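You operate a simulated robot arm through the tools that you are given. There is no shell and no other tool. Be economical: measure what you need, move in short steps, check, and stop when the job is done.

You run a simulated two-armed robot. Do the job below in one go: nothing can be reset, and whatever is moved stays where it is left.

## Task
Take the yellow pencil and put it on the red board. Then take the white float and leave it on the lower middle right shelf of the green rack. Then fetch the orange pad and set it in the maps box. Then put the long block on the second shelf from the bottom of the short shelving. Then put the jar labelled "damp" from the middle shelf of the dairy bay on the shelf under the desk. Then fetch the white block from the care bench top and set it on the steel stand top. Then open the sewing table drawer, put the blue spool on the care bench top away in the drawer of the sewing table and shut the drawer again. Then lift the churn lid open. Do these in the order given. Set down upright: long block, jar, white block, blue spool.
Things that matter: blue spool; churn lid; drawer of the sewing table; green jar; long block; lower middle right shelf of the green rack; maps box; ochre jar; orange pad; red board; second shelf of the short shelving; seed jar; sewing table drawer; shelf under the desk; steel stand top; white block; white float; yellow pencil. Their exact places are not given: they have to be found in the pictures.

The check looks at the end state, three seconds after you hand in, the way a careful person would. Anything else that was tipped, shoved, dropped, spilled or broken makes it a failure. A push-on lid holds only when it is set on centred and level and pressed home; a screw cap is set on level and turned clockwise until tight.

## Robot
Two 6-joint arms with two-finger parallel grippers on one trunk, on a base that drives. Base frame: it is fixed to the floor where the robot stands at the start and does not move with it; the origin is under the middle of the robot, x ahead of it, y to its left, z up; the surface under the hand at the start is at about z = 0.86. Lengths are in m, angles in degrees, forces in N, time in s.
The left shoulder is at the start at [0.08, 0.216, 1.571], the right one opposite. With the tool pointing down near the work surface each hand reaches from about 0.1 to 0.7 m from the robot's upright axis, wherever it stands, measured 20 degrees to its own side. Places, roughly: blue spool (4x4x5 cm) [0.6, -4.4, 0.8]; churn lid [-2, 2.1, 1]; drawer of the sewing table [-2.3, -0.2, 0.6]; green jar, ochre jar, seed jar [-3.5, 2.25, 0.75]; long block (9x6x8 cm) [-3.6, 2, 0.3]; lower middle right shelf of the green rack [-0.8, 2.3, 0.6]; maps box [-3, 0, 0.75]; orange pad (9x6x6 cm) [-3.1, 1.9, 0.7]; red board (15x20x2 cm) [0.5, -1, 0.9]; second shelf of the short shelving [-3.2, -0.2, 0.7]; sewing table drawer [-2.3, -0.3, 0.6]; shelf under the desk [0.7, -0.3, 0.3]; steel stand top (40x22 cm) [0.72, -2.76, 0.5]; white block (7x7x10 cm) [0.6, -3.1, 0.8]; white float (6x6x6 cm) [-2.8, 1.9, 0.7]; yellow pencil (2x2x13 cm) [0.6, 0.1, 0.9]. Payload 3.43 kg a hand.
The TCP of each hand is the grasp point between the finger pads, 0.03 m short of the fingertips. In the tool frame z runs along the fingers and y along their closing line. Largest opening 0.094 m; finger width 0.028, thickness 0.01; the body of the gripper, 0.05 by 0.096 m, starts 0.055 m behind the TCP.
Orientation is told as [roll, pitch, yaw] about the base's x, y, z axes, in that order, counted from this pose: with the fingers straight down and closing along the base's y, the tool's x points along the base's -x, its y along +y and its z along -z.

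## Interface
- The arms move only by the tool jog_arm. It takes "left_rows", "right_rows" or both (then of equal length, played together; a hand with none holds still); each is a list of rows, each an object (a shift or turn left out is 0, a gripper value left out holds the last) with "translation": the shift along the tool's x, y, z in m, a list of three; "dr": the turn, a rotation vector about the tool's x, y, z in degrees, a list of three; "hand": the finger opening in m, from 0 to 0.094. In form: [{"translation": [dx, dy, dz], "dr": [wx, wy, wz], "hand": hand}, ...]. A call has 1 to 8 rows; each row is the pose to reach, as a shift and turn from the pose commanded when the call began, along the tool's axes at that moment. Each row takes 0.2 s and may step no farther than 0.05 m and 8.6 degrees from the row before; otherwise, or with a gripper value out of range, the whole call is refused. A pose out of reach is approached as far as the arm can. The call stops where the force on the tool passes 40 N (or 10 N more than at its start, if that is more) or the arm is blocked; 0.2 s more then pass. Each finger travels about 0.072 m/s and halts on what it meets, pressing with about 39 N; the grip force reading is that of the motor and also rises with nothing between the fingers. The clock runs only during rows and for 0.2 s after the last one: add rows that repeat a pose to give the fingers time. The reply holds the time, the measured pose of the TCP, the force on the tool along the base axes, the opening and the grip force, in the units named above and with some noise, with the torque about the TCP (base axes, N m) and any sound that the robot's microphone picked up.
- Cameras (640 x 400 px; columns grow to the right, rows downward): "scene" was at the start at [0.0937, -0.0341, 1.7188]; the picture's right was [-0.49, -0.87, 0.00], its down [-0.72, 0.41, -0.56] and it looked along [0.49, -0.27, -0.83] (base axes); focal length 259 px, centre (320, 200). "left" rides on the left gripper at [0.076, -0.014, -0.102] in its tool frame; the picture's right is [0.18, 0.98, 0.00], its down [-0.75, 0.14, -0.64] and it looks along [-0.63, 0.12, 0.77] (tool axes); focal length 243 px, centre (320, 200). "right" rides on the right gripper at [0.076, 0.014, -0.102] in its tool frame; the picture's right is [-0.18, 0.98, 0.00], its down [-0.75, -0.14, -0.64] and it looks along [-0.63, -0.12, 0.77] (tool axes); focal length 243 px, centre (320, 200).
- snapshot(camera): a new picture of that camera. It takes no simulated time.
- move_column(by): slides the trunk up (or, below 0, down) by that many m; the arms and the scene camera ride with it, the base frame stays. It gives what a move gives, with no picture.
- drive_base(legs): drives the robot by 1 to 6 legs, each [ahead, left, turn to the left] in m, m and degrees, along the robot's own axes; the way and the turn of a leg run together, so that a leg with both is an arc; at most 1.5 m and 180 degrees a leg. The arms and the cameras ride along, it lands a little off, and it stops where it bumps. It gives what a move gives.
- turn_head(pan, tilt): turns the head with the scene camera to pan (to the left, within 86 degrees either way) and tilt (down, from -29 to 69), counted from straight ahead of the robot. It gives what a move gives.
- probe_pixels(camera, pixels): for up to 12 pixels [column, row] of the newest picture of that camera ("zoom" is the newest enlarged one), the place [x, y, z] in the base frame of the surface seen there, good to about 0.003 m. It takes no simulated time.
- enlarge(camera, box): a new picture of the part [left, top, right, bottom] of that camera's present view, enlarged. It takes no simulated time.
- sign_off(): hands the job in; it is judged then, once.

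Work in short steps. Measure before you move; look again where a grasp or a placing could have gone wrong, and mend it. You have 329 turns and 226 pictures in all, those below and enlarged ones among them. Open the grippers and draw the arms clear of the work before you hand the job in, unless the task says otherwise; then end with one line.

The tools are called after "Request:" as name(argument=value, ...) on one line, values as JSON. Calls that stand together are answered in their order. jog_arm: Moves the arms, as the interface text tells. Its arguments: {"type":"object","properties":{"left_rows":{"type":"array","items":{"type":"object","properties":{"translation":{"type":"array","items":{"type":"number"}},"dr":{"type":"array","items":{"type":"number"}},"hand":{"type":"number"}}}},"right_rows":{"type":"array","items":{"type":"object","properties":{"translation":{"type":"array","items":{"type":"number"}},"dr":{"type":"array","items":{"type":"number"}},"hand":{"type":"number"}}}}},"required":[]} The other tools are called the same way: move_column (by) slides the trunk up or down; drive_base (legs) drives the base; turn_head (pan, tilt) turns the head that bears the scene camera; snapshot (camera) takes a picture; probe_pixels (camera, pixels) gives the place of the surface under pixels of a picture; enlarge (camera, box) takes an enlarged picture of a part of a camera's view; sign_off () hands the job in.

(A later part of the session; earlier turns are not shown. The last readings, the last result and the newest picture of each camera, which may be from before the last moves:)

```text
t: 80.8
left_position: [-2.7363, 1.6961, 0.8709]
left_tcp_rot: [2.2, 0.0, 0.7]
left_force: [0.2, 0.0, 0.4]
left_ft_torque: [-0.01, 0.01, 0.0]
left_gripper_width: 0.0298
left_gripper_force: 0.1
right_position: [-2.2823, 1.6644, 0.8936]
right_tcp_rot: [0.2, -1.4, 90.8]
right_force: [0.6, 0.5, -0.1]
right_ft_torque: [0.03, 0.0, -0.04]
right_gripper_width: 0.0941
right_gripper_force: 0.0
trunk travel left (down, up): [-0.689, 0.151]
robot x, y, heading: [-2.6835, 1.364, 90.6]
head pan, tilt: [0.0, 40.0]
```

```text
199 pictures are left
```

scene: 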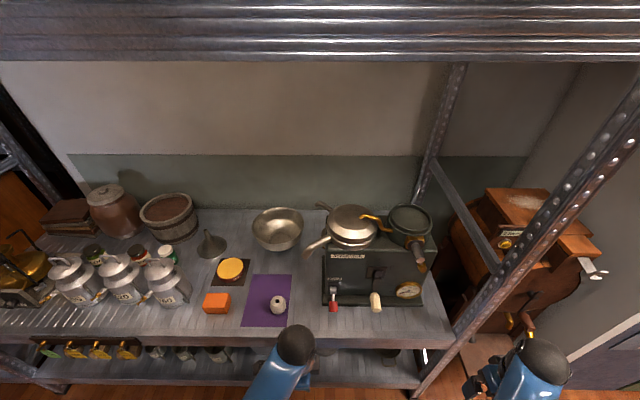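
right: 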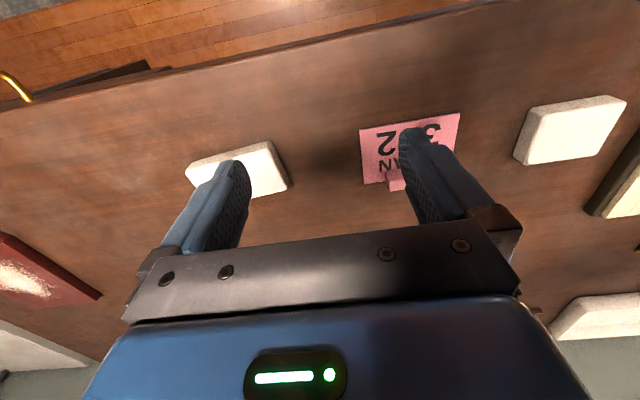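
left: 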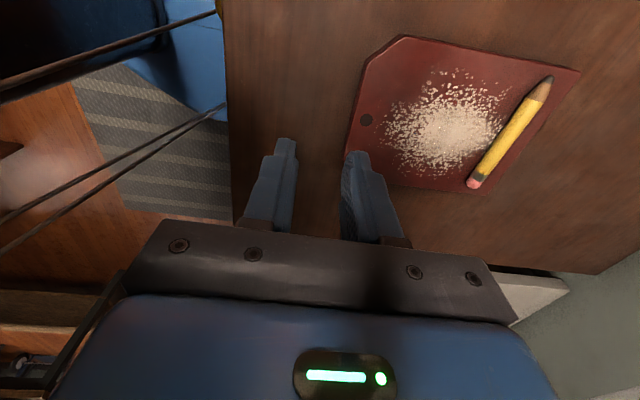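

Probing the float on the purple cloth at (278,304).

Request:
enlarge(camera="scene", box=[180, 240, 340, 340])

Request:
probe_pixels(camera="scene", pixels=[[278, 297], [278, 305], [272, 304], [285, 304], [278, 312], [217, 296], [217, 305], [204, 303], [230, 303], [260, 300]])

```text
4.00 times, centred on (260, 290) of scene
```

zoom: 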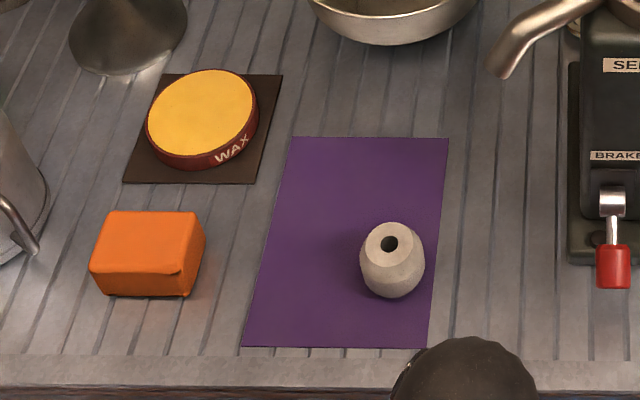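

```text
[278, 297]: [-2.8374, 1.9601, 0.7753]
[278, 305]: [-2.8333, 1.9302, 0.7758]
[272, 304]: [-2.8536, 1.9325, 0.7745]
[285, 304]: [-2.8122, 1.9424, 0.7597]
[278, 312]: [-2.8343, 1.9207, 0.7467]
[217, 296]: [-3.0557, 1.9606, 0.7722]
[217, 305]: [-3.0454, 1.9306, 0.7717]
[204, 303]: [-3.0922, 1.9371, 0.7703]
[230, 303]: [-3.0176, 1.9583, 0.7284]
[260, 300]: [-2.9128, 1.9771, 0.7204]
```

Float: barrel with top z≈0.776, centre about (-2.836, 1.946). I open the left hand and move above it.

Request:
jog_arm(left_rows=[{"translation": [0.02, 0.042, 0], "dr": [2.2, 0, 0], "hand": 0.09}, {"translation": [0.04, 0.084, 0], "dr": [2.2, 0, 0]}, {"translation": [0.06, 0.126, 0], "dr": [2.2, 0, 0]}, {"translation": [0.08, 0.168, 0], "dr": [2.2, 0, 0]}, {"translation": [0.1, 0.21, 0], "dr": [2.2, 0, 0]}, {"translation": [0.1, 0.249, 0], "dr": [2.2, 0, 0]}])

Request:
snapshot(camera="left")

```text
t: 82.2
left_position: [-2.8381, 1.9452, 0.8805]
left_tcp_rot: [0.0, 0.1, 0.7]
left_force: [-0.8, 0.6, -0.2]
left_ft_torque: [-0.01, 0.02, 0.0]
left_gripper_width: 0.09
left_gripper_force: 0.0
right_position: [-2.283, 1.6655, 0.8925]
right_tcp_rot: [0.3, -1.4, 90.8]
right_force: [-0.2, -0.3, 0.7]
right_ft_torque: [-0.03, 0.0, -0.02]
right_gripper_width: 0.094
right_gripper_force: 0.1
trunk travel left (down, up): [-0.689, 0.151]
robot x, y, heading: [-2.6882, 1.3625, 90.7]
head pan, tilt: [0.0, 40.0]
```

```text
197 pictures are left
```

left: 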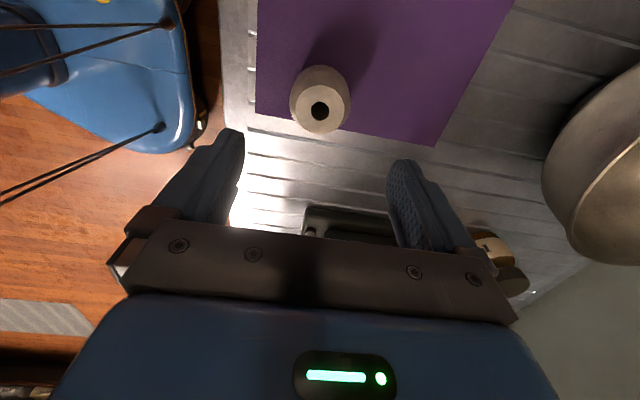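

Since the rack shelf may be low, I prefer a forward-tilted grasp. I draw back and yaw the hand another 90° so that its camera comes on top when tilted forward.

Request:
jog_arm(left_rows=[{"translation": [0, -0.03, 0], "dr": [0, 0, 8.5]}, {"translation": [0, -0.06, 0], "dr": [0, 0, 17]}, {"translation": [0, -0.09, 0], "dr": [0, 0, 25.5]}, {"translation": [0, -0.12, 0], "dr": [0, 0, 34]}, {"translation": [0, -0.15, 0], "dr": [0, 0, 42.5]}, {"translation": [0, -0.18, 0], "dr": [0, 0, 51]}, {"translation": [0, -0.2, 0], "dr": [0, 0, 59.5]}, {"translation": [0, -0.22, 0], "dr": [0, 0, 68]}])

Request:
jog_arm(left_rows=[{"dr": [0, 0, 7.5]}, {"dr": [0, 0, 15]}, {"dr": [0, 0, 22]}, {"dr": [0, 0, 22]}])

```text
t: 84.0
left_position: [-2.8355, 1.7241, 0.8803]
left_tcp_rot: [0.0, 0.2, -67.5]
left_force: [-0.4, -0.2, -0.8]
left_ft_torque: [-0.04, 0.01, -0.03]
left_gripper_width: 0.0898
left_gripper_force: 0.1
right_position: [-2.2827, 1.6643, 0.893]
right_tcp_rot: [0.3, -1.5, 90.8]
right_force: [0.8, 0.9, 1.0]
right_ft_torque: [0.05, -0.02, 0.01]
right_gripper_width: 0.0943
right_gripper_force: 0.1
trunk travel left (down, up): [-0.689, 0.151]
robot x, y, heading: [-2.6836, 1.366, 90.6]
head pan, tilt: [0.0, 40.0]
```

```text
t: 85.0
left_position: [-2.8344, 1.7245, 0.8813]
left_tcp_rot: [-0.2, 0.1, -89.3]
left_force: [0.0, 0.2, 0.8]
left_ft_torque: [0.02, 0.01, 0.01]
left_gripper_width: 0.0899
left_gripper_force: 0.1
right_position: [-2.2831, 1.6647, 0.8927]
right_tcp_rot: [0.3, -1.3, 90.8]
right_force: [-0.2, -1.0, 0.2]
right_ft_torque: [-0.03, 0.0, -0.01]
right_gripper_width: 0.0942
right_gripper_force: 0.0
trunk travel left (down, up): [-0.689, 0.151]
robot x, y, heading: [-2.6838, 1.3656, 90.6]
head pan, tilt: [0.0, 40.0]
```

Yaw reached. Now I pitch the fingers forward by 60° about tool y.

Request:
jog_arm(left_rows=[{"translation": [0, 0, 0], "dr": [0, 7.5, 0]}, {"translation": [0.01, 0, 0], "dr": [0, 15, 0]}, {"translation": [0.02, 0, 0], "dr": [0, 22.5, 0]}, {"translation": [0.03, 0, 0], "dr": [0, 30, 0]}, {"translation": [0.04, 0, 0], "dr": [0, 37.5, 0]}, {"translation": [0.05, 0, 0], "dr": [0, 45, 0]}, {"translation": [0.06, 0, 0], "dr": [0, 52.5, 0]}, {"translation": [0.07, 0, 0], "dr": [0, 60, 0]}])

Request:
snapshot(camera="left")

Request:
snapshot(camera="scene")

```text
t: 86.8
left_position: [-2.8371, 1.7961, 0.8811]
left_tcp_rot: [0.0, 60.2, -89.5]
left_force: [0.5, -0.1, -1.3]
left_ft_torque: [0.01, 0.0, 0.0]
left_gripper_width: 0.09
left_gripper_force: 0.1
right_position: [-2.283, 1.665, 0.8927]
right_tcp_rot: [0.3, -1.5, 90.8]
right_force: [0.5, -0.4, -0.5]
right_ft_torque: [0.0, 0.0, 0.01]
right_gripper_width: 0.094
right_gripper_force: 0.1
trunk travel left (down, up): [-0.689, 0.151]
robot x, y, heading: [-2.6827, 1.3664, 90.7]
head pan, tilt: [0.0, 40.0]
```

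```text
196 pictures are left
```

left: 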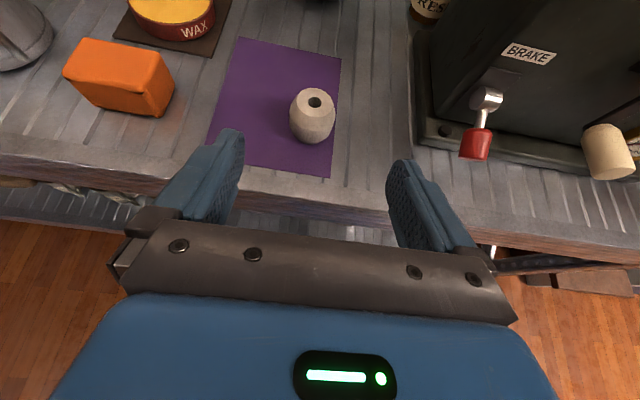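

```text
195 pictures are left
```

scene: 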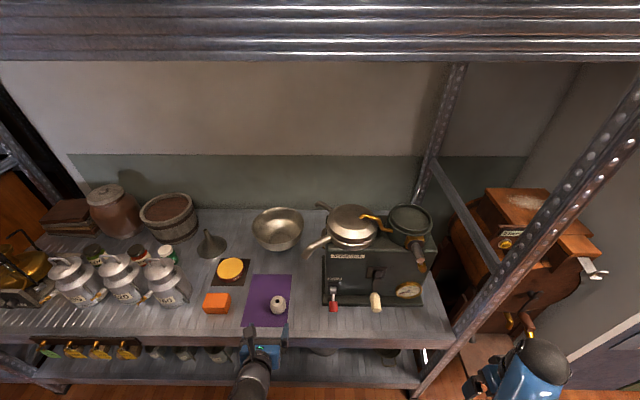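

The hand is well posed; float at (313,115) lies between the finger lines. I advance along the tool axis to it and close.

Request:
jog_arm(left_rows=[{"translation": [-0.037, 0, 0.02]}, {"translation": [-0.037, 0, 0.06]}, {"translation": [-0.037, 0, 0.1]}, {"translation": [-0.037, 0, 0.14]}, {"translation": [-0.037, 0.001, 0.17]}, {"translation": [-0.037, 0.001, 0.193]}])

Request:
snapshot(camera="left")

```text
t: 88.2
left_position: [-2.8368, 1.9446, 0.7511]
left_tcp_rot: [-0.1, 59.9, -89.3]
left_force: [0.3, -0.1, 0.2]
left_ft_torque: [0.02, 0.01, -0.01]
left_gripper_width: 0.0899
left_gripper_force: 0.1
right_position: [-2.2831, 1.6656, 0.8933]
right_tcp_rot: [0.3, -1.4, 90.8]
right_force: [-0.1, -0.7, -0.2]
right_ft_torque: [0.05, 0.0, 0.01]
right_gripper_width: 0.094
right_gripper_force: 0.1
trunk travel left (down, up): [-0.689, 0.151]
robot x, y, heading: [-2.682, 1.3661, 90.7]
head pan, tilt: [0.0, 40.0]
```

```text
194 pictures are left
```

left: 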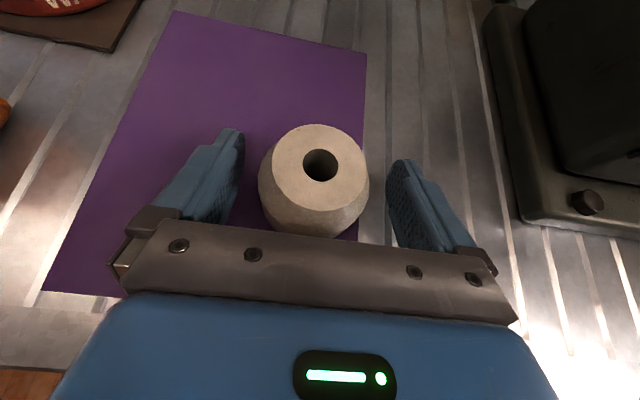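

The float is between the fingers; I close and lift slightly.

Request:
jog_arm(left_rows=[{"hand": 0.04}, {"hand": 0.04}, {"hand": 0.04}, {"hand": 0.04}, {"hand": 0.04}])

Request:
jog_arm(left_rows=[{"translation": [0.02, 0, -0.012], "hand": 0.02}, {"translation": [0.05, 0, -0.03]}, {"translation": [0.09, 0, -0.05]}, {"translation": [0.1, 0, -0.09]}, {"translation": [0.1, 0, -0.13]}, {"translation": [0.1, 0, -0.17]}, {"translation": [0.1, 0, -0.21]}, {"translation": [0.1, 0, -0.25]}])

Request:
snapshot(camera="left")

```text
t: 89.4
left_position: [-2.8375, 1.9447, 0.7531]
left_tcp_rot: [-0.1, 60.1, -89.3]
left_force: [-0.4, 0.6, 2.0]
left_ft_torque: [0.03, -0.01, 0.01]
left_gripper_width: 0.058
left_gripper_force: 39.1
right_position: [-2.2831, 1.6642, 0.8926]
right_tcp_rot: [0.3, -1.5, 90.8]
right_force: [1.0, 0.2, -0.2]
right_ft_torque: [0.0, 0.02, -0.03]
right_gripper_width: 0.0943
right_gripper_force: 0.1
trunk travel left (down, up): [-0.689, 0.151]
robot x, y, heading: [-2.6834, 1.3595, 90.8]
head pan, tilt: [0.0, 40.0]
```

```text
t: 91.2
left_position: [-2.8346, 1.7756, 0.9642]
left_tcp_rot: [0.0, 60.1, -89.3]
left_force: [0.0, -0.6, -0.2]
left_ft_torque: [0.04, 0.0, 0.01]
left_gripper_width: 0.0579
left_gripper_force: 39.7
right_position: [-2.2833, 1.6636, 0.8944]
right_tcp_rot: [0.3, -1.6, 90.8]
right_force: [-0.8, 0.0, 0.2]
right_ft_torque: [-0.01, 0.04, -0.01]
right_gripper_width: 0.094
right_gripper_force: 0.1
trunk travel left (down, up): [-0.689, 0.151]
robot x, y, heading: [-2.6829, 1.3643, 90.7]
head pan, tilt: [0.0, 40.0]
```

```text
193 pictures are left
```

left: 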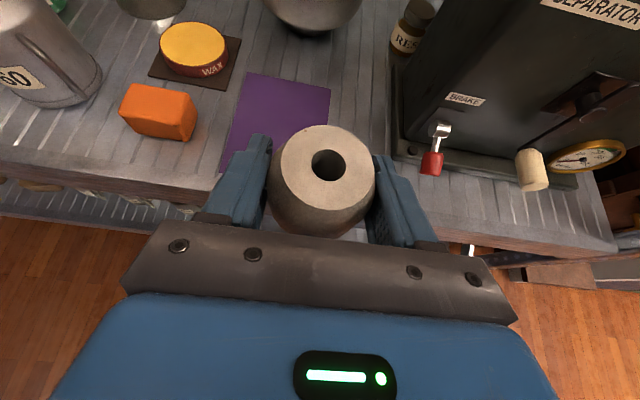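

Float is held. I back out and strafe right toward the aisle beside the green rack.

Request:
drive_base(legs=[[-0.42, 0, 0], [0, -1.3, 0], [0, -1.25, 0]])

Request:
turn_head(pan=30, tilt=25)

Request:
snapshot(camera="scene")

```text
t: 105.8
left_position: [-0.2806, 1.3877, 0.9639]
left_tcp_rot: [0.0, 60.0, -89.5]
left_force: [0.1, 0.2, 0.1]
left_ft_torque: [-0.02, -0.01, 0.01]
left_gripper_width: 0.0571
left_gripper_force: 39.3
right_position: [0.2705, 1.2726, 0.8945]
right_tcp_rot: [0.3, -1.4, 90.6]
right_force: [0.1, 0.3, 0.5]
right_ft_torque: [0.01, 0.01, 0.04]
right_gripper_width: 0.0943
right_gripper_force: 0.2
trunk travel left (down, up): [-0.689, 0.151]
robot x, y, heading: [-0.1335, 0.973, 90.7]
head pan, tilt: [0.0, 40.0]
```

```text
t: 106.8
left_position: [-0.2814, 1.3881, 0.964]
left_tcp_rot: [-0.2, 60.1, -89.5]
left_force: [0.3, 0.0, -1.4]
left_ft_torque: [0.0, 0.0, -0.03]
left_gripper_width: 0.0575
left_gripper_force: 39.2
right_position: [0.2694, 1.272, 0.8917]
right_tcp_rot: [0.3, -1.4, 90.7]
right_force: [0.0, -0.1, -1.0]
right_ft_torque: [-0.02, -0.02, -0.02]
right_gripper_width: 0.0943
right_gripper_force: 0.0
trunk travel left (down, up): [-0.689, 0.151]
robot x, y, heading: [-0.1335, 0.9747, 90.5]
head pan, tilt: [30.0, 25.0]
```

```text
192 pictures are left
```

scene: 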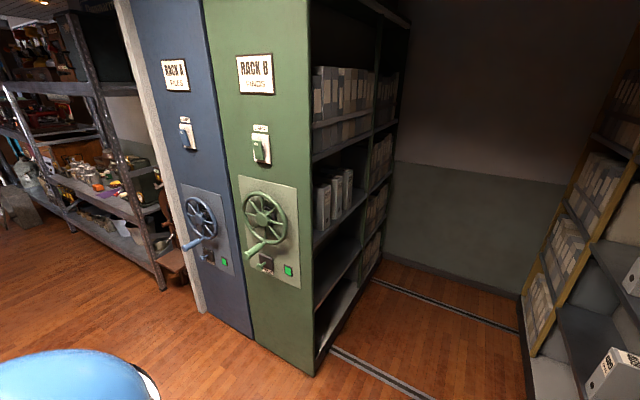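

Enlarging the rack's open face and probing its structure.

Request:
enlarge(camera="scene", box=[280, 30, 440, 380])

Request:
probe_pixels(camera="scene", pixels=[[314, 355], [316, 310], [315, 235], [313, 160], [376, 260], [363, 250], [362, 196], [340, 250], [345, 290], [405, 120], [340, 205], [372, 230]])

```text
1.14 times, centred on (360, 205) of scene
```

zoom: 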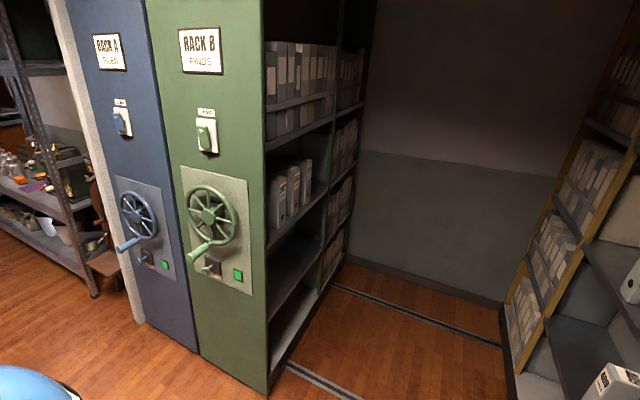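

```text
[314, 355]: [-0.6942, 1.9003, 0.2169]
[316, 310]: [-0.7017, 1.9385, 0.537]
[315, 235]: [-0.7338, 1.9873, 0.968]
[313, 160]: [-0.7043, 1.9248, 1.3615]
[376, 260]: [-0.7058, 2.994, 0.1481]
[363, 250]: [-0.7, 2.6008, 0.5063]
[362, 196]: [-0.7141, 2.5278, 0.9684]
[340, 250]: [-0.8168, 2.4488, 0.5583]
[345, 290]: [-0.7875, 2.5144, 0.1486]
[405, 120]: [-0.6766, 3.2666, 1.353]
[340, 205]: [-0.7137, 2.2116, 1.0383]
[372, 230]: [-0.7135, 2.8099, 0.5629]
```

Near column spans y 1.9–2.57, lower-middle shelf z≈0.56 with the next shelf at 0.97: it's empty and matches the given place. I turn to heading 180 in the open, then strafe into the aisle.

Request:
drive_base(legs=[[0, 0, 89.5], [-0.06, 0, 0], [0, -0.6, 0]])

Request:
turn_head(pan=-20, tilt=35)

Request:
snapshot(camera="scene")

```text
t: 114.6
left_position: [-0.4903, 1.4251, 0.9641]
left_tcp_rot: [0.1, 60.0, 0.7]
left_force: [-0.3, -1.1, -0.7]
left_ft_torque: [0.01, 0.0, -0.03]
left_gripper_width: 0.0569
left_gripper_force: 38.8
right_position: [-0.3772, 1.9763, 0.8931]
right_tcp_rot: [0.1, -1.4, -179.2]
right_force: [0.0, -0.6, -0.6]
right_ft_torque: [0.0, 0.01, 0.0]
right_gripper_width: 0.094
right_gripper_force: 0.1
trunk travel left (down, up): [-0.689, 0.151]
robot x, y, heading: [-0.0769, 1.5765, -179.4]
head pan, tilt: [30.0, 25.0]
```

```text
t: 115.7
left_position: [-0.4906, 1.4268, 0.965]
left_tcp_rot: [-0.1, 60.0, 0.7]
left_force: [0.6, -0.7, -0.7]
left_ft_torque: [-0.02, -0.02, -0.01]
left_gripper_width: 0.0567
left_gripper_force: 39.1
right_position: [-0.3786, 1.9774, 0.894]
right_tcp_rot: [0.2, -1.4, -179.2]
right_force: [0.0, 0.6, 0.3]
right_ft_torque: [-0.02, 0.05, 0.06]
right_gripper_width: 0.0938
right_gripper_force: 0.1
trunk travel left (down, up): [-0.689, 0.151]
robot x, y, heading: [-0.0773, 1.5776, -179.3]
head pan, tilt: [-20.0, 35.0]
```

```text
190 pictures are left
```

scene: 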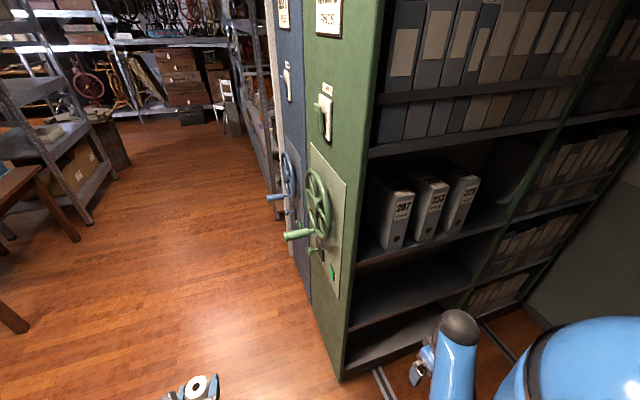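

The way into the aisle is clear. I strafe another 0.7 m and lower the trunk.

Request:
drive_base(legs=[[0, -0.68, 0]])

Request:
move_column(by=-0.22)

Request:
turn_head(pan=10, tilt=45)

Request:
snapshot(camera="scene")

Request:
snapshot(camera="left")

```text
t: 119.5
left_position: [-0.5001, 2.1086, 0.9636]
left_tcp_rot: [0.0, 60.0, 0.8]
left_force: [-0.5, 0.1, 0.2]
left_ft_torque: [0.0, 0.0, 0.04]
left_gripper_width: 0.0567
left_gripper_force: 39.1
right_position: [-0.3864, 2.6607, 0.8934]
right_tcp_rot: [0.3, -1.5, -179.1]
right_force: [0.2, 0.5, -0.2]
right_ft_torque: [-0.01, -0.03, -0.02]
right_gripper_width: 0.0943
right_gripper_force: 0.2
trunk travel left (down, up): [-0.689, 0.151]
robot x, y, heading: [-0.0845, 2.2614, -179.3]
head pan, tilt: [-20.0, 35.0]
```

```text
t: 121.8
left_position: [-0.4989, 2.1093, 0.7435]
left_tcp_rot: [-0.1, 60.0, 0.6]
left_force: [0.4, 0.4, -1.3]
left_ft_torque: [0.02, -0.02, 0.01]
left_gripper_width: 0.0564
left_gripper_force: 38.7
right_position: [-0.3863, 2.6622, 0.6738]
right_tcp_rot: [0.3, -1.4, -179.1]
right_force: [0.3, -0.2, -0.8]
right_ft_torque: [-0.03, -0.03, 0.01]
right_gripper_width: 0.0938
right_gripper_force: 0.0
trunk travel left (down, up): [-0.469, 0.371]
robot x, y, heading: [-0.0834, 2.2588, -179.4]
head pan, tilt: [-20.0, 35.0]
```

```text
t: 122.8
left_position: [-0.5001, 2.1098, 0.7428]
left_tcp_rot: [-0.1, 59.9, 0.7]
left_force: [-0.4, -0.1, 0.0]
left_ft_torque: [0.01, 0.0, 0.0]
left_gripper_width: 0.0562
left_gripper_force: 38.6
right_position: [-0.388, 2.662, 0.6725]
right_tcp_rot: [0.3, -1.3, -179.1]
right_force: [-0.1, 0.1, -0.8]
right_ft_torque: [-0.01, 0.0, -0.02]
right_gripper_width: 0.0943
right_gripper_force: 0.1
trunk travel left (down, up): [-0.469, 0.371]
robot x, y, heading: [-0.0845, 2.2594, -179.1]
head pan, tilt: [10.0, 45.0]
```

```text
189 pictures are left
```

scene: 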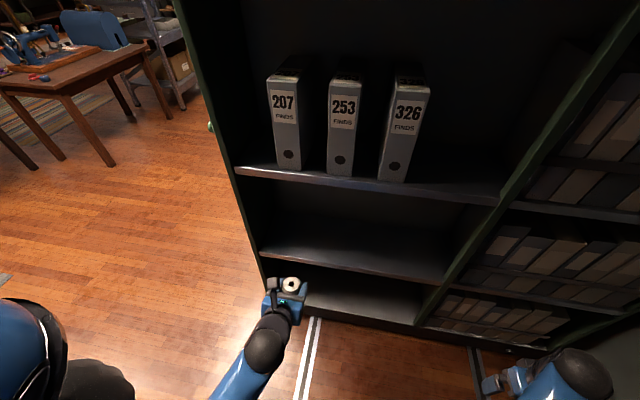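

```text
188 pictures are left
```

left: 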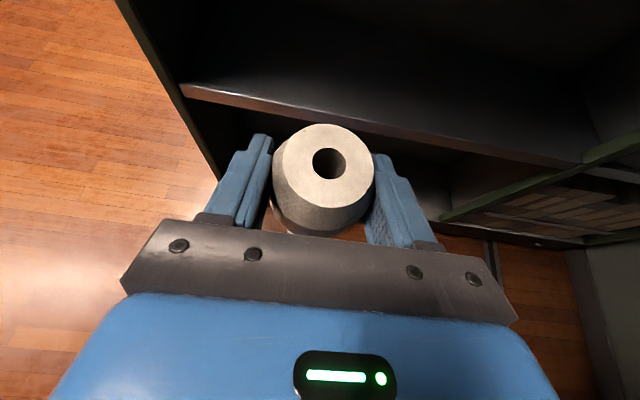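

Probing the target shelf surface, its lip and the shelf above.

Request:
probe_pixels(camera="scene", pixels=[[350, 245], [300, 240], [400, 255], [350, 262], [265, 248], [440, 275], [340, 178], [350, 215], [340, 205]])

Request:
probe_pixels(camera="left", pixels=[[350, 90], [350, 118], [250, 85], [330, 135], [300, 240], [400, 60]])

```text
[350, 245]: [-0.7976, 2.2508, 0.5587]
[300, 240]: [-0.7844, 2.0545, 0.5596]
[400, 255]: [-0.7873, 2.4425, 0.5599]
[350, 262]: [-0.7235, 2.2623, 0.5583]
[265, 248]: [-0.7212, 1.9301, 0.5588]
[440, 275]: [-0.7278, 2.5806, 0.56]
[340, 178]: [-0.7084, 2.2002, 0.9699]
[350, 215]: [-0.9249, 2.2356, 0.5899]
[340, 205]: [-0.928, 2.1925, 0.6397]
```

```text
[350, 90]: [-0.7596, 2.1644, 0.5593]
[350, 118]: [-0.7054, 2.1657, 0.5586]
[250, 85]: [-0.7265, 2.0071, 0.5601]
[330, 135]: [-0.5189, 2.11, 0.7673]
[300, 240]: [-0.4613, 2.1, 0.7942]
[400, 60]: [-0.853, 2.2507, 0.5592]
```

Shelf top z=0.559, free depth x −0.705…−0.925. I move in level by 0.30 m, then halfway down, and look.

Request:
jog_arm(left_rows=[{"translation": [0.025, 0, 0.043]}, {"translation": [0.05, 0, 0.086]}, {"translation": [0.075, 0, 0.129]}, {"translation": [0.1, 0, 0.173]}, {"translation": [0.125, 0, 0.216]}, {"translation": [0.15, 0, 0.26]}, {"translation": [0.11, 0, 0.283]}, {"translation": [0.067, 0, 0.308]}])

Request:
snapshot(camera="left")

```text
refused: row 4 steps farther than a row can; nothing moved
```

```text
187 pictures are left
```

left: 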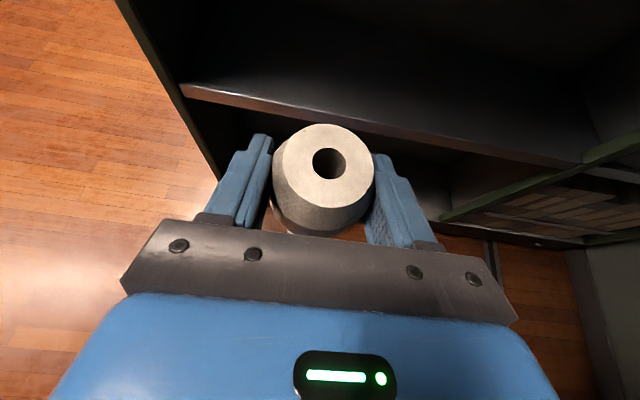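

A row was a hair too long; I repeat with smaller steps.

Request:
jog_arm(left_rows=[{"translation": [0.023, 0, 0.04]}, {"translation": [0.046, 0, 0.08]}, {"translation": [0.069, 0, 0.12]}, {"translation": [0.092, 0, 0.16]}, {"translation": [0.115, 0, 0.2]}, {"translation": [0.138, 0, 0.24]}, {"translation": [0.15, 0, 0.26]}, {"translation": [0.11, 0, 0.283]}])

Request:
snapshot(camera="left")

```text
t: 124.6
left_position: [-0.7985, 2.1037, 0.6969]
left_tcp_rot: [-0.1, 60.2, 0.6]
left_force: [-1.0, 0.1, -1.0]
left_ft_torque: [-0.01, -0.03, 0.03]
left_gripper_width: 0.0561
left_gripper_force: 39.3
right_position: [-0.3876, 2.6613, 0.6726]
right_tcp_rot: [0.3, -1.4, -179.1]
right_force: [-0.2, -0.5, 0.3]
right_ft_torque: [0.02, -0.05, 0.01]
right_gripper_width: 0.0941
right_gripper_force: 0.0
trunk travel left (down, up): [-0.469, 0.371]
robot x, y, heading: [-0.0849, 2.262, -179.3]
head pan, tilt: [10.0, 45.0]
```

```text
186 pictures are left
```

left: 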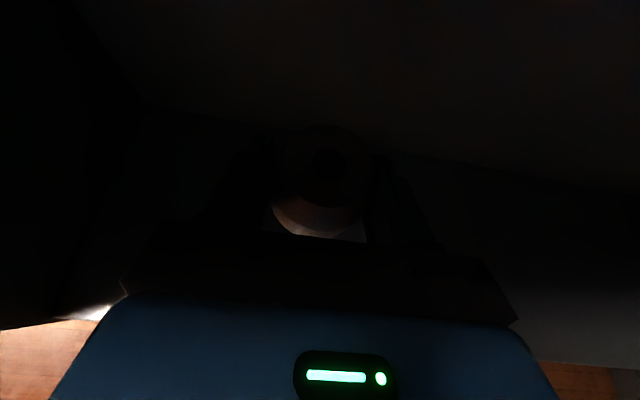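

Dark inside, but positions are known. I lower to just above the shelf, then touch down.

Request:
jog_arm(left_rows=[{"translation": [-0.035, 0, 0.02]}, {"translation": [-0.065, 0, 0.0375]}, {"translation": [-0.0823, 0, 0.0475]}, {"translation": [-0.087, 0, 0.05]}, {"translation": [-0.09, 0, 0.052]}, {"translation": [-0.0915, 0, 0.053]}])

Request:
snapshot(camera="scene")

```text
t: 126.0
left_position: [-0.7995, 2.1068, 0.5941]
left_tcp_rot: [0.0, 60.3, 0.7]
left_force: [3.2, -1.8, 13.2]
left_ft_torque: [0.04, -0.29, -0.07]
left_gripper_width: 0.0562
left_gripper_force: 38.7
right_position: [-0.3866, 2.6624, 0.6731]
right_tcp_rot: [0.4, -1.5, -179.1]
right_force: [0.4, 0.1, -0.8]
right_ft_torque: [0.05, 0.01, 0.03]
right_gripper_width: 0.0939
right_gripper_force: 0.0
trunk travel left (down, up): [-0.469, 0.371]
robot x, y, heading: [-0.0858, 2.26, -179.1]
head pan, tilt: [10.0, 45.0]
```

```text
185 pictures are left
```

scene: 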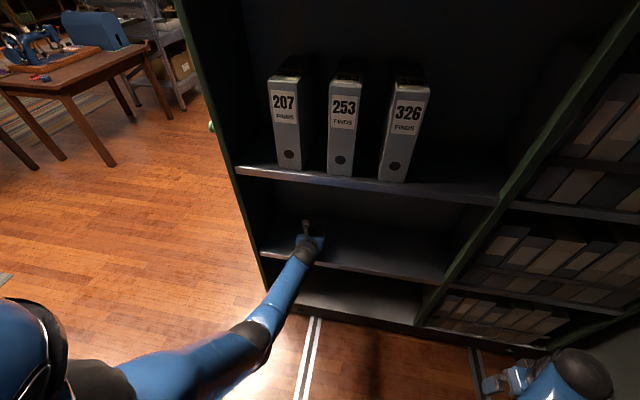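

Contact force 13 N shows it rests on the shelf. I open and withdraw back along the tool axis.

Request:
jog_arm(left_rows=[{"hand": 0.07}, {"hand": 0.085}, {"hand": 0.085}, {"hand": 0.085}])

Request:
jog_arm(left_rows=[{"translation": [0.0, 0, -0.03]}, {"translation": [0.0, 0, -0.07]}, {"translation": [0, 0, -0.11]}, {"translation": [0, 0, -0.15]}, {"translation": [-0.01, 0, -0.19]}, {"translation": [-0.02, 0, -0.23]}, {"translation": [-0.03, 0, -0.27]}, {"translation": [-0.04, 0, -0.31]}])

Request:
snapshot(camera="scene")

Request:
enlarge(camera="scene", box=[240, 180, 400, 280])

```text
t: 127.0
left_position: [-0.7999, 2.105, 0.5914]
left_tcp_rot: [-0.1, 60.1, 0.8]
left_force: [0.1, 0.0, -0.4]
left_ft_torque: [-0.03, -0.01, 0.01]
left_gripper_width: 0.0848
left_gripper_force: 0.0
right_position: [-0.3875, 2.6628, 0.6732]
right_tcp_rot: [0.3, -1.3, -179.1]
right_force: [0.0, -0.3, -0.4]
right_ft_torque: [0.0, 0.01, -0.01]
right_gripper_width: 0.0941
right_gripper_force: 0.0
trunk travel left (down, up): [-0.469, 0.371]
robot x, y, heading: [-0.0903, 2.2618, -179.0]
head pan, tilt: [10.0, 45.0]
```

```text
t: 128.8
left_position: [-0.5098, 2.1087, 0.7145]
left_tcp_rot: [-0.1, 60.0, 0.9]
left_force: [-0.4, -0.5, 0.4]
left_ft_torque: [0.02, 0.02, 0.01]
left_gripper_width: 0.0851
left_gripper_force: 0.1
right_position: [-0.3867, 2.6622, 0.6734]
right_tcp_rot: [0.3, -1.7, -179.1]
right_force: [0.5, 0.3, 0.6]
right_ft_torque: [0.03, -0.02, -0.04]
right_gripper_width: 0.0941
right_gripper_force: 0.1
trunk travel left (down, up): [-0.469, 0.371]
robot x, y, heading: [-0.0873, 2.2606, -179.3]
head pan, tilt: [10.0, 45.0]
```

```text
184 pictures are left
```

scene: 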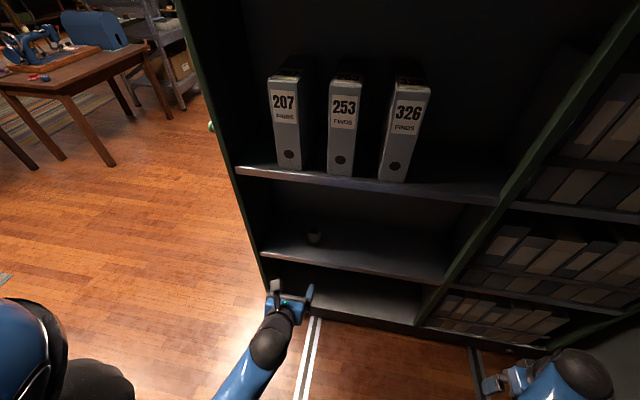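

```text
4.00 times, centred on (320, 230) of scene
```

zoom: 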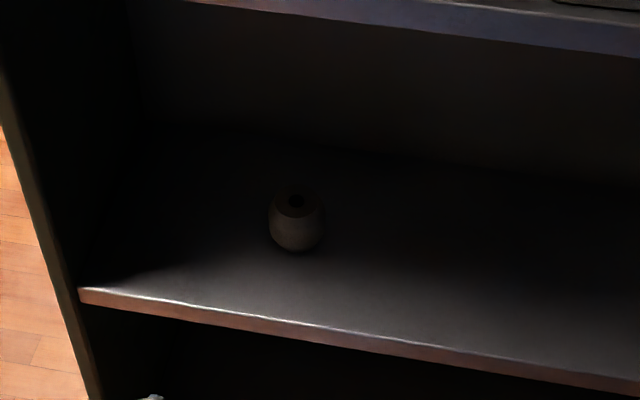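

The float stands upright on the lower-middle shelf of the aisle side. I leave the aisle and return to the dairy bay for the orange pad.

Request:
drive_base(legs=[[0, 1.15, 0], [1.4, 0, 0], [1.2, -0.03, 0]])

Request:
turn_head(pan=25, tilt=35)

Request:
snapshot(camera="scene")

```text
t: 146.9
left_position: [-3.0909, 0.9298, 0.7123]
left_tcp_rot: [-0.1, 60.0, 1.2]
left_force: [0.3, 0.4, -0.9]
left_ft_torque: [0.02, 0.0, -0.01]
left_gripper_width: 0.0849
left_gripper_force: 0.0
right_position: [-2.9735, 1.4836, 0.6727]
right_tcp_rot: [0.2, -1.4, -178.6]
right_force: [-0.2, 0.1, 0.1]
right_ft_torque: [-0.02, -0.01, -0.03]
right_gripper_width: 0.094
right_gripper_force: 0.0
trunk travel left (down, up): [-0.469, 0.371]
robot x, y, heading: [-2.6669, 1.0888, -178.9]
head pan, tilt: [10.0, 45.0]
```

```text
t: 147.7
left_position: [-3.0901, 0.9299, 0.711]
left_tcp_rot: [-0.1, 59.9, 1.3]
left_force: [-0.8, 0.2, -0.1]
left_ft_torque: [-0.01, 0.01, 0.02]
left_gripper_width: 0.085
left_gripper_force: 0.0
right_position: [-2.9722, 1.4839, 0.6729]
right_tcp_rot: [0.3, -1.4, -178.5]
right_force: [0.0, 1.0, 0.2]
right_ft_torque: [0.03, -0.01, 0.02]
right_gripper_width: 0.0941
right_gripper_force: 0.0
trunk travel left (down, up): [-0.469, 0.371]
robot x, y, heading: [-2.6651, 1.0821, -178.8]
head pan, tilt: [25.0, 35.0]
```

```text
182 pictures are left
```

scene: 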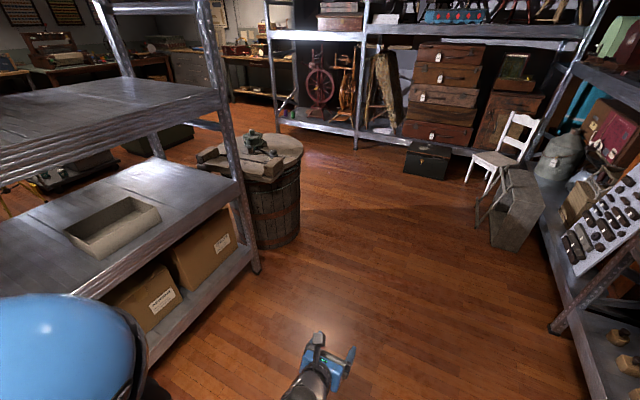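

Short shelving: second shelf carries an open box at (115,225). I probe it and the levels.

Request:
enlarge(camera="scene", box=[0, 60, 300, 300])

Request:
probe_pixels(camera="scene", pixels=[[65, 236], [130, 197], [161, 215], [95, 259], [115, 230], [190, 195], [30, 220], [150, 110], [150, 85], [255, 268], [175, 265], [60, 270]])

```text
1.67 times, centred on (150, 180) of scene
```

zoom: 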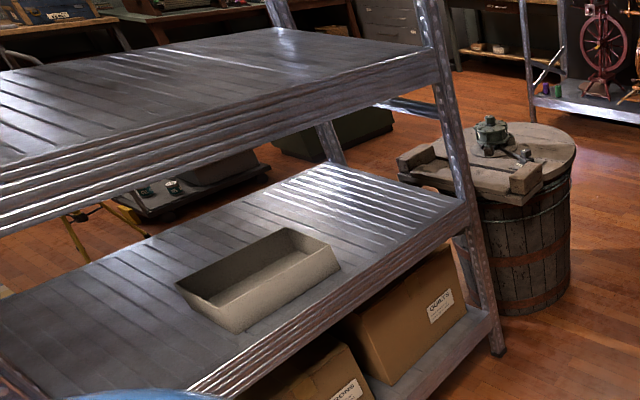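

```text
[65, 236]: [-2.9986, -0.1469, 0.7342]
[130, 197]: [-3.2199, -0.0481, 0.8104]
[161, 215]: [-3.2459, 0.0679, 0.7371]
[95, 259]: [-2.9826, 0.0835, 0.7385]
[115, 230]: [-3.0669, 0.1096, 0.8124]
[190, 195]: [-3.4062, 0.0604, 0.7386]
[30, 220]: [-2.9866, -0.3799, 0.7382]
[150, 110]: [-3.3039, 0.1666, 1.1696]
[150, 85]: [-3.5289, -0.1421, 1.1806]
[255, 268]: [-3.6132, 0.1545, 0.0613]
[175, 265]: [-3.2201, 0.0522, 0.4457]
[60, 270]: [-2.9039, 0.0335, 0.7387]
```

The open box on the second shelf (z 0.738) is the maps box by its place. The pad's 9 cm side lies along x, so I will grasp it across y with the right hand pointing -x. First raise the trunk and yaw the right hand 180°.

Request:
move_column(by=0.2)

Request:
jog_arm(right_rows=[{"dr": [0, 0, -8.5]}, {"dr": [0, 0, -17]}, {"dr": [0, 0, -25.5]}, {"dr": [0, 0, -34]}, {"dr": [0, 0, -42.5]}, {"dr": [0, 0, -51]}, {"dr": [0, 0, -59.5]}, {"dr": [0, 0, -68]}])

Request:
jog_arm(right_rows=[{"dr": [0, 0, -8.5]}, {"dr": [0, 0, -17]}, {"dr": [0, 0, -25.5]}, {"dr": [0, 0, -34]}, {"dr": [0, 0, -42.5]}, {"dr": [0, 0, -51]}, {"dr": [0, 0, -59.5]}, {"dr": [0, 0, -68]}])

Request:
jog_arm(right_rows=[{"dr": [0, 0, -8.5]}, {"dr": [0, 0, -17]}, {"dr": [0, 0, -25.5]}, {"dr": [0, 0, -34]}, {"dr": [0, 0, -42.6]}])

```text
t: 149.9
left_position: [-3.0906, 0.9302, 0.9113]
left_tcp_rot: [-0.1, 59.9, 1.1]
left_force: [-0.5, 0.3, -0.7]
left_ft_torque: [-0.01, 0.01, 0.05]
left_gripper_width: 0.085
left_gripper_force: 0.2
right_position: [-2.9725, 1.485, 0.8729]
right_tcp_rot: [0.3, -1.3, -178.5]
right_force: [0.5, -0.5, 0.2]
right_ft_torque: [0.05, -0.01, -0.03]
right_gripper_width: 0.094
right_gripper_force: 0.0
trunk travel left (down, up): [-0.669, 0.171]
robot x, y, heading: [-2.6696, 1.087, -178.8]
head pan, tilt: [25.0, 35.0]
```

```text
t: 151.7
left_position: [-3.0906, 0.929, 0.9129]
left_tcp_rot: [0.0, 60.0, 1.2]
left_force: [0.3, 0.1, 0.7]
left_ft_torque: [-0.02, -0.01, -0.01]
left_gripper_width: 0.0849
left_gripper_force: 0.1
right_position: [-2.9721, 1.4838, 0.8738]
right_tcp_rot: [-1.2, -0.9, -110.4]
right_force: [0.3, -0.5, -0.2]
right_ft_torque: [-0.02, 0.03, -0.01]
right_gripper_width: 0.0942
right_gripper_force: 0.1
trunk travel left (down, up): [-0.669, 0.171]
robot x, y, heading: [-2.6661, 1.0875, -178.4]
head pan, tilt: [25.0, 35.0]
```

```text
t: 153.5
left_position: [-3.0914, 0.9297, 0.9122]
left_tcp_rot: [-0.1, 60.0, 1.4]
left_force: [0.1, 0.3, 0.8]
left_ft_torque: [0.02, 0.0, -0.01]
left_gripper_width: 0.0849
left_gripper_force: 0.0
right_position: [-2.9889, 1.4632, 0.8729]
right_tcp_rot: [-1.2, 0.8, -42.5]
right_force: [0.1, -0.4, 0.4]
right_ft_torque: [0.02, 0.01, 0.0]
right_gripper_width: 0.0942
right_gripper_force: 0.0
right hand out of reach, approached as far as the arm can: row 8
trunk travel left (down, up): [-0.669, 0.171]
robot x, y, heading: [-2.6674, 1.0845, -178.6]
head pan, tilt: [25.0, 35.0]
```

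```text
t: 154.7
left_position: [-3.0914, 0.9295, 0.9123]
left_tcp_rot: [-0.1, 60.1, 1.4]
left_force: [0.4, -0.8, -0.2]
left_ft_torque: [0.02, 0.01, 0.01]
left_gripper_width: 0.0848
left_gripper_force: 0.0
right_position: [-2.9916, 1.2705, 0.8562]
right_tcp_rot: [0.0, 1.5, -0.5]
right_force: [-0.7, -0.3, -0.1]
right_ft_torque: [0.01, 0.0, -0.01]
right_gripper_width: 0.0939
right_gripper_force: 0.0
right hand out of reach, approached as far as the arm can: row 1, 2, 3, 4, 5
trunk travel left (down, up): [-0.669, 0.171]
robot x, y, heading: [-2.6698, 1.0831, -178.8]
head pan, tilt: [25.0, 35.0]
```

The yaw is done (hand came inward a little). Now pitch it forward 60°.

Request:
jog_arm(right_rows=[{"translation": [0.01, 0, 0], "dr": [0, 7.5, 0]}, {"translation": [0.02, 0, 0], "dr": [0, 15, 0]}, {"translation": [0.03, 0.0, 0], "dr": [0, 22.5, 0]}, {"translation": [0.04, 0.0, 0], "dr": [0, 30, 0]}, {"translation": [0.05, 0.0, 0], "dr": [0, 37.5, 0]}, {"translation": [0.06, 0.0, 0], "dr": [0, 45, 0]}, {"translation": [0.07, 0.0, 0], "dr": [0, 52.5, 0]}, {"translation": [0.08, 0.0, 0], "dr": [0, 60, 0]}])

Request:
turn_head(pan=-30, tilt=40)

Request:
snapshot(camera="scene")

```text
t: 156.5
left_position: [-3.091, 0.9304, 0.9127]
left_tcp_rot: [-0.1, 60.0, 1.2]
left_force: [-0.8, 0.3, 0.0]
left_ft_torque: [-0.03, -0.02, 0.01]
left_gripper_width: 0.0851
left_gripper_force: 0.1
right_position: [-3.073, 1.2733, 0.8592]
right_tcp_rot: [-0.9, 61.5, -0.6]
right_force: [0.9, -0.1, -0.1]
right_ft_torque: [-0.01, -0.03, -0.01]
right_gripper_width: 0.0939
right_gripper_force: 0.0
trunk travel left (down, up): [-0.669, 0.171]
robot x, y, heading: [-2.6693, 1.0818, -178.6]
head pan, tilt: [25.0, 35.0]
```

```text
t: 157.7
left_position: [-3.0903, 0.9297, 0.9119]
left_tcp_rot: [-0.1, 60.0, 1.2]
left_force: [0.7, -0.7, 0.4]
left_ft_torque: [-0.05, 0.01, 0.0]
left_gripper_width: 0.0852
left_gripper_force: 0.0
right_position: [-3.0727, 1.2724, 0.8585]
right_tcp_rot: [-0.8, 61.4, -0.5]
right_force: [-0.5, -0.1, 0.1]
right_ft_torque: [0.01, -0.04, 0.01]
right_gripper_width: 0.094
right_gripper_force: 0.1
trunk travel left (down, up): [-0.669, 0.171]
robot x, y, heading: [-2.6708, 1.0854, -178.7]
head pan, tilt: [-30.0, 40.0]
```

```text
180 pictures are left
```

scene: 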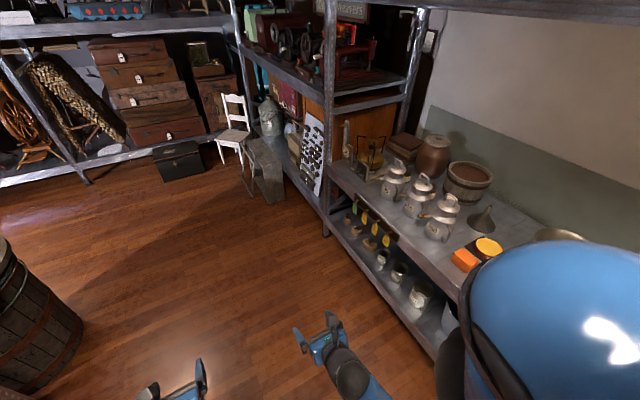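

Both hands are now forward-pitched. I turn to heading 155 and come closer so the right hand can reach the pad.

Request:
drive_base(legs=[[0, 0, -26.3], [0.107, -0.338, 0]])

Request:
snapshot(camera="right")

Request:
snapshot(camera="scene")

```text
t: 161.3
left_position: [-3.0705, 1.4848, 0.9127]
left_tcp_rot: [-0.1, 60.1, -25.1]
left_force: [-0.2, -0.2, 0.2]
left_ft_torque: [-0.01, 0.0, -0.03]
left_gripper_width: 0.0849
left_gripper_force: 0.2
right_position: [-2.9009, 1.7814, 0.8586]
right_tcp_rot: [-0.4, 61.5, -26.9]
right_force: [0.2, -0.3, 0.0]
right_ft_torque: [-0.03, -0.02, -0.03]
right_gripper_width: 0.0938
right_gripper_force: 0.1
trunk travel left (down, up): [-0.669, 0.171]
robot x, y, heading: [-2.6239, 1.4339, 154.9]
head pan, tilt: [-30.0, 40.0]
```

```text
179 pictures are left
```

right: 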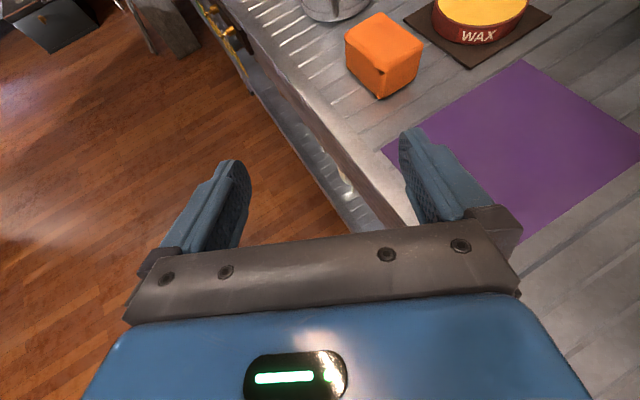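

```text
178 pictures are left
```

scene: 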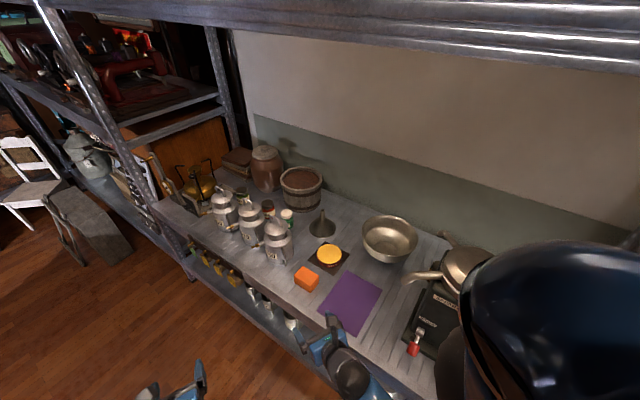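

Probing the pad's top corners in the right picture.

Request:
probe_pixels(camera="right", pixels=[[348, 40], [380, 16], [419, 45], [386, 66], [383, 42], [350, 65], [415, 70]])

Request:
enlarge(camera="right", box=[320, 0, 480, 100])

```text
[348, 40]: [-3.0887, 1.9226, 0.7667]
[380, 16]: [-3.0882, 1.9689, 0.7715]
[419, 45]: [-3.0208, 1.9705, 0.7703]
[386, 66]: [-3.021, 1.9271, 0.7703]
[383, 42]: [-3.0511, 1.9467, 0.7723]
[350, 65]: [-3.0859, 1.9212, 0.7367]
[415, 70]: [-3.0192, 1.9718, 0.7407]
```

```text
4.00 times, centred on (400, 50) of right
```

zoom: 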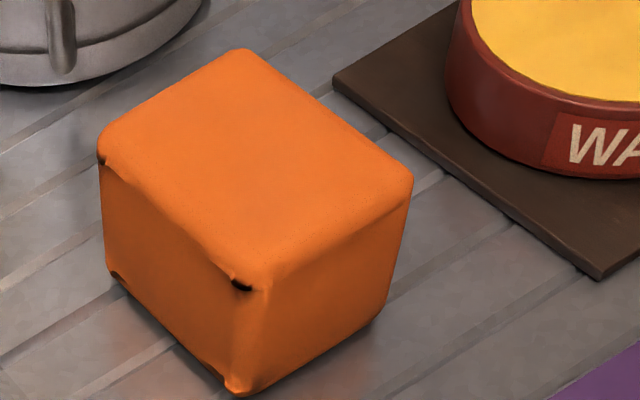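

The pad spans x −3.093…−3.017, y 1.918…1.975. I swing the right hand to point along −x at a pre-grasp point beside the pad.

Request:
jog_arm(right_rows=[{"translation": [0.0, 0.0, 0], "dr": [5.9, 0, -3.2], "hand": 0.088}, {"translation": [0.006, 0.033, 0.028], "dr": [11.8, 0, -6.4]}, {"translation": [0.009, 0.066, 0.057], "dr": [17.8, 0, -9.7]}, {"translation": [0.012, 0.1, 0.085], "dr": [23.7, 0, -12.9]}, {"translation": [0.012, 0.132, 0.114], "dr": [23.7, 0, -12.9]}])

Request:
snapshot(camera="right")

```text
t: 162.5
left_position: [-3.0697, 1.4859, 0.9126]
left_tcp_rot: [0.0, 60.1, -25.3]
left_force: [0.2, -0.1, 0.6]
left_ft_torque: [-0.03, 0.01, 0.01]
left_gripper_width: 0.0853
left_gripper_force: 0.1
right_position: [-2.9549, 1.6833, 0.8094]
right_tcp_rot: [1.2, 61.8, -2.8]
right_force: [-0.3, 0.0, 0.1]
right_ft_torque: [-0.01, -0.01, 0.0]
right_gripper_width: 0.0881
right_gripper_force: 0.1
right hand out of reach, approached as far as the arm can: row 1, 2, 3, 4, 5
trunk travel left (down, up): [-0.669, 0.171]
robot x, y, heading: [-2.6216, 1.4382, 154.7]
head pan, tilt: [-30.0, 40.0]
```

```text
176 pictures are left
```

right: 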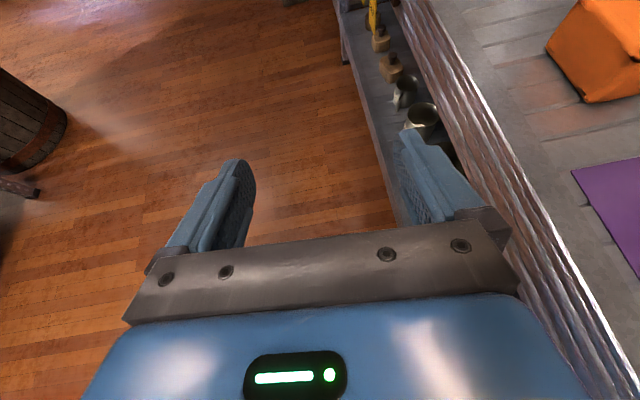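

The right wrist can't point inward that far. Instead I'll use the left hand pointing to its left from heading 90; I turn the robot to heading 90 at about (-2.65, 1.38).

Request:
jog_arm(right_rows=[{"translation": [0, -0.01, -0.03]}, {"translation": [0, -0.02, -0.06]}, {"translation": [0, -0.02, -0.08]}])

Request:
drive_base(legs=[[-0.1, 0, 0], [0, 0, -64.5]])

```text
t: 163.3
left_position: [-3.0689, 1.4862, 0.9125]
left_tcp_rot: [-0.1, 60.0, -25.3]
left_force: [0.8, -0.6, -0.3]
left_ft_torque: [0.01, 0.02, -0.02]
left_gripper_width: 0.0848
left_gripper_force: 0.2
right_position: [-2.8876, 1.6601, 0.8471]
right_tcp_rot: [1.1, 61.9, -2.9]
right_force: [-0.1, 0.6, -0.8]
right_ft_torque: [0.02, 0.03, -0.01]
right_gripper_width: 0.0879
right_gripper_force: 0.0
trunk travel left (down, up): [-0.669, 0.171]
robot x, y, heading: [-2.6269, 1.4359, 154.8]
head pan, tilt: [-30.0, 40.0]
```

```text
t: 167.3
left_position: [-2.6806, 1.8197, 0.9127]
left_tcp_rot: [-0.1, 59.9, -89.6]
left_force: [-0.3, 0.6, 0.3]
left_ft_torque: [-0.01, -0.01, 0.01]
left_gripper_width: 0.0852
left_gripper_force: 0.0
right_position: [-2.4451, 1.7294, 0.8473]
right_tcp_rot: [1.2, 61.9, -67.3]
right_force: [-0.6, -0.5, 0.4]
right_ft_torque: [-0.02, 0.01, -0.01]
right_gripper_width: 0.088
right_gripper_force: 0.0
trunk travel left (down, up): [-0.669, 0.171]
robot x, y, heading: [-2.53, 1.3939, 90.1]
head pan, tilt: [-30.0, 40.0]
```

Strafe left 0.12, then swing the left hand to point left (−x), keeping its 60° tilt.

Request:
drive_base(legs=[[0, 0.12, 0]])

Request:
jog_arm(left_rows=[{"translation": [0, -0.02, 0], "dr": [7.2, 0, -4.15]}, {"translation": [-0.003, -0.04, -0.005], "dr": [14.4, 0, -8.3]}, {"translation": [-0.005, -0.06, -0.008], "dr": [21.6, 0, -12.5]}, {"translation": [-0.007, -0.08, -0.012], "dr": [28.8, 0, -16.6]}, {"translation": [-0.01, -0.1, -0.017], "dr": [36, 0, -20.8]}, {"translation": [-0.01, -0.12, -0.017], "dr": [43.2, 0, -25]}, {"translation": [-0.01, -0.14, -0.017], "dr": [50.4, 0, -29.1]}, {"translation": [-0.01, -0.15, -0.017], "dr": [57.6, 0, -33.2]}])

```text
t: 168.6
left_position: [-2.7971, 1.8188, 0.9119]
left_tcp_rot: [-0.4, 60.0, -89.8]
left_force: [-0.4, 0.4, 0.7]
left_ft_torque: [0.01, 0.0, 0.0]
left_gripper_width: 0.0852
left_gripper_force: 0.0
right_position: [-2.5604, 1.7282, 0.8465]
right_tcp_rot: [1.0, 61.9, -67.4]
right_force: [0.5, 0.7, 0.3]
right_ft_torque: [-0.01, 0.01, 0.0]
right_gripper_width: 0.088
right_gripper_force: 0.0
trunk travel left (down, up): [-0.669, 0.171]
robot x, y, heading: [-2.6493, 1.3946, 90.3]
head pan, tilt: [-30.0, 40.0]
```

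```text
t: 170.3
left_position: [-2.9486, 1.7971, 0.9113]
left_tcp_rot: [-0.1, 60.1, -23.2]
left_force: [0.5, 0.4, 0.1]
left_ft_torque: [-0.01, 0.0, 0.03]
left_gripper_width: 0.085
left_gripper_force: 0.0
right_position: [-2.563, 1.7286, 0.8464]
right_tcp_rot: [1.1, 61.7, -67.3]
right_force: [0.4, 0.3, -0.1]
right_ft_torque: [0.01, 0.0, 0.0]
right_gripper_width: 0.0881
right_gripper_force: 0.0
trunk travel left (down, up): [-0.669, 0.171]
robot x, y, heading: [-2.6502, 1.3959, 90.5]
head pan, tilt: [-30.0, 40.0]
```

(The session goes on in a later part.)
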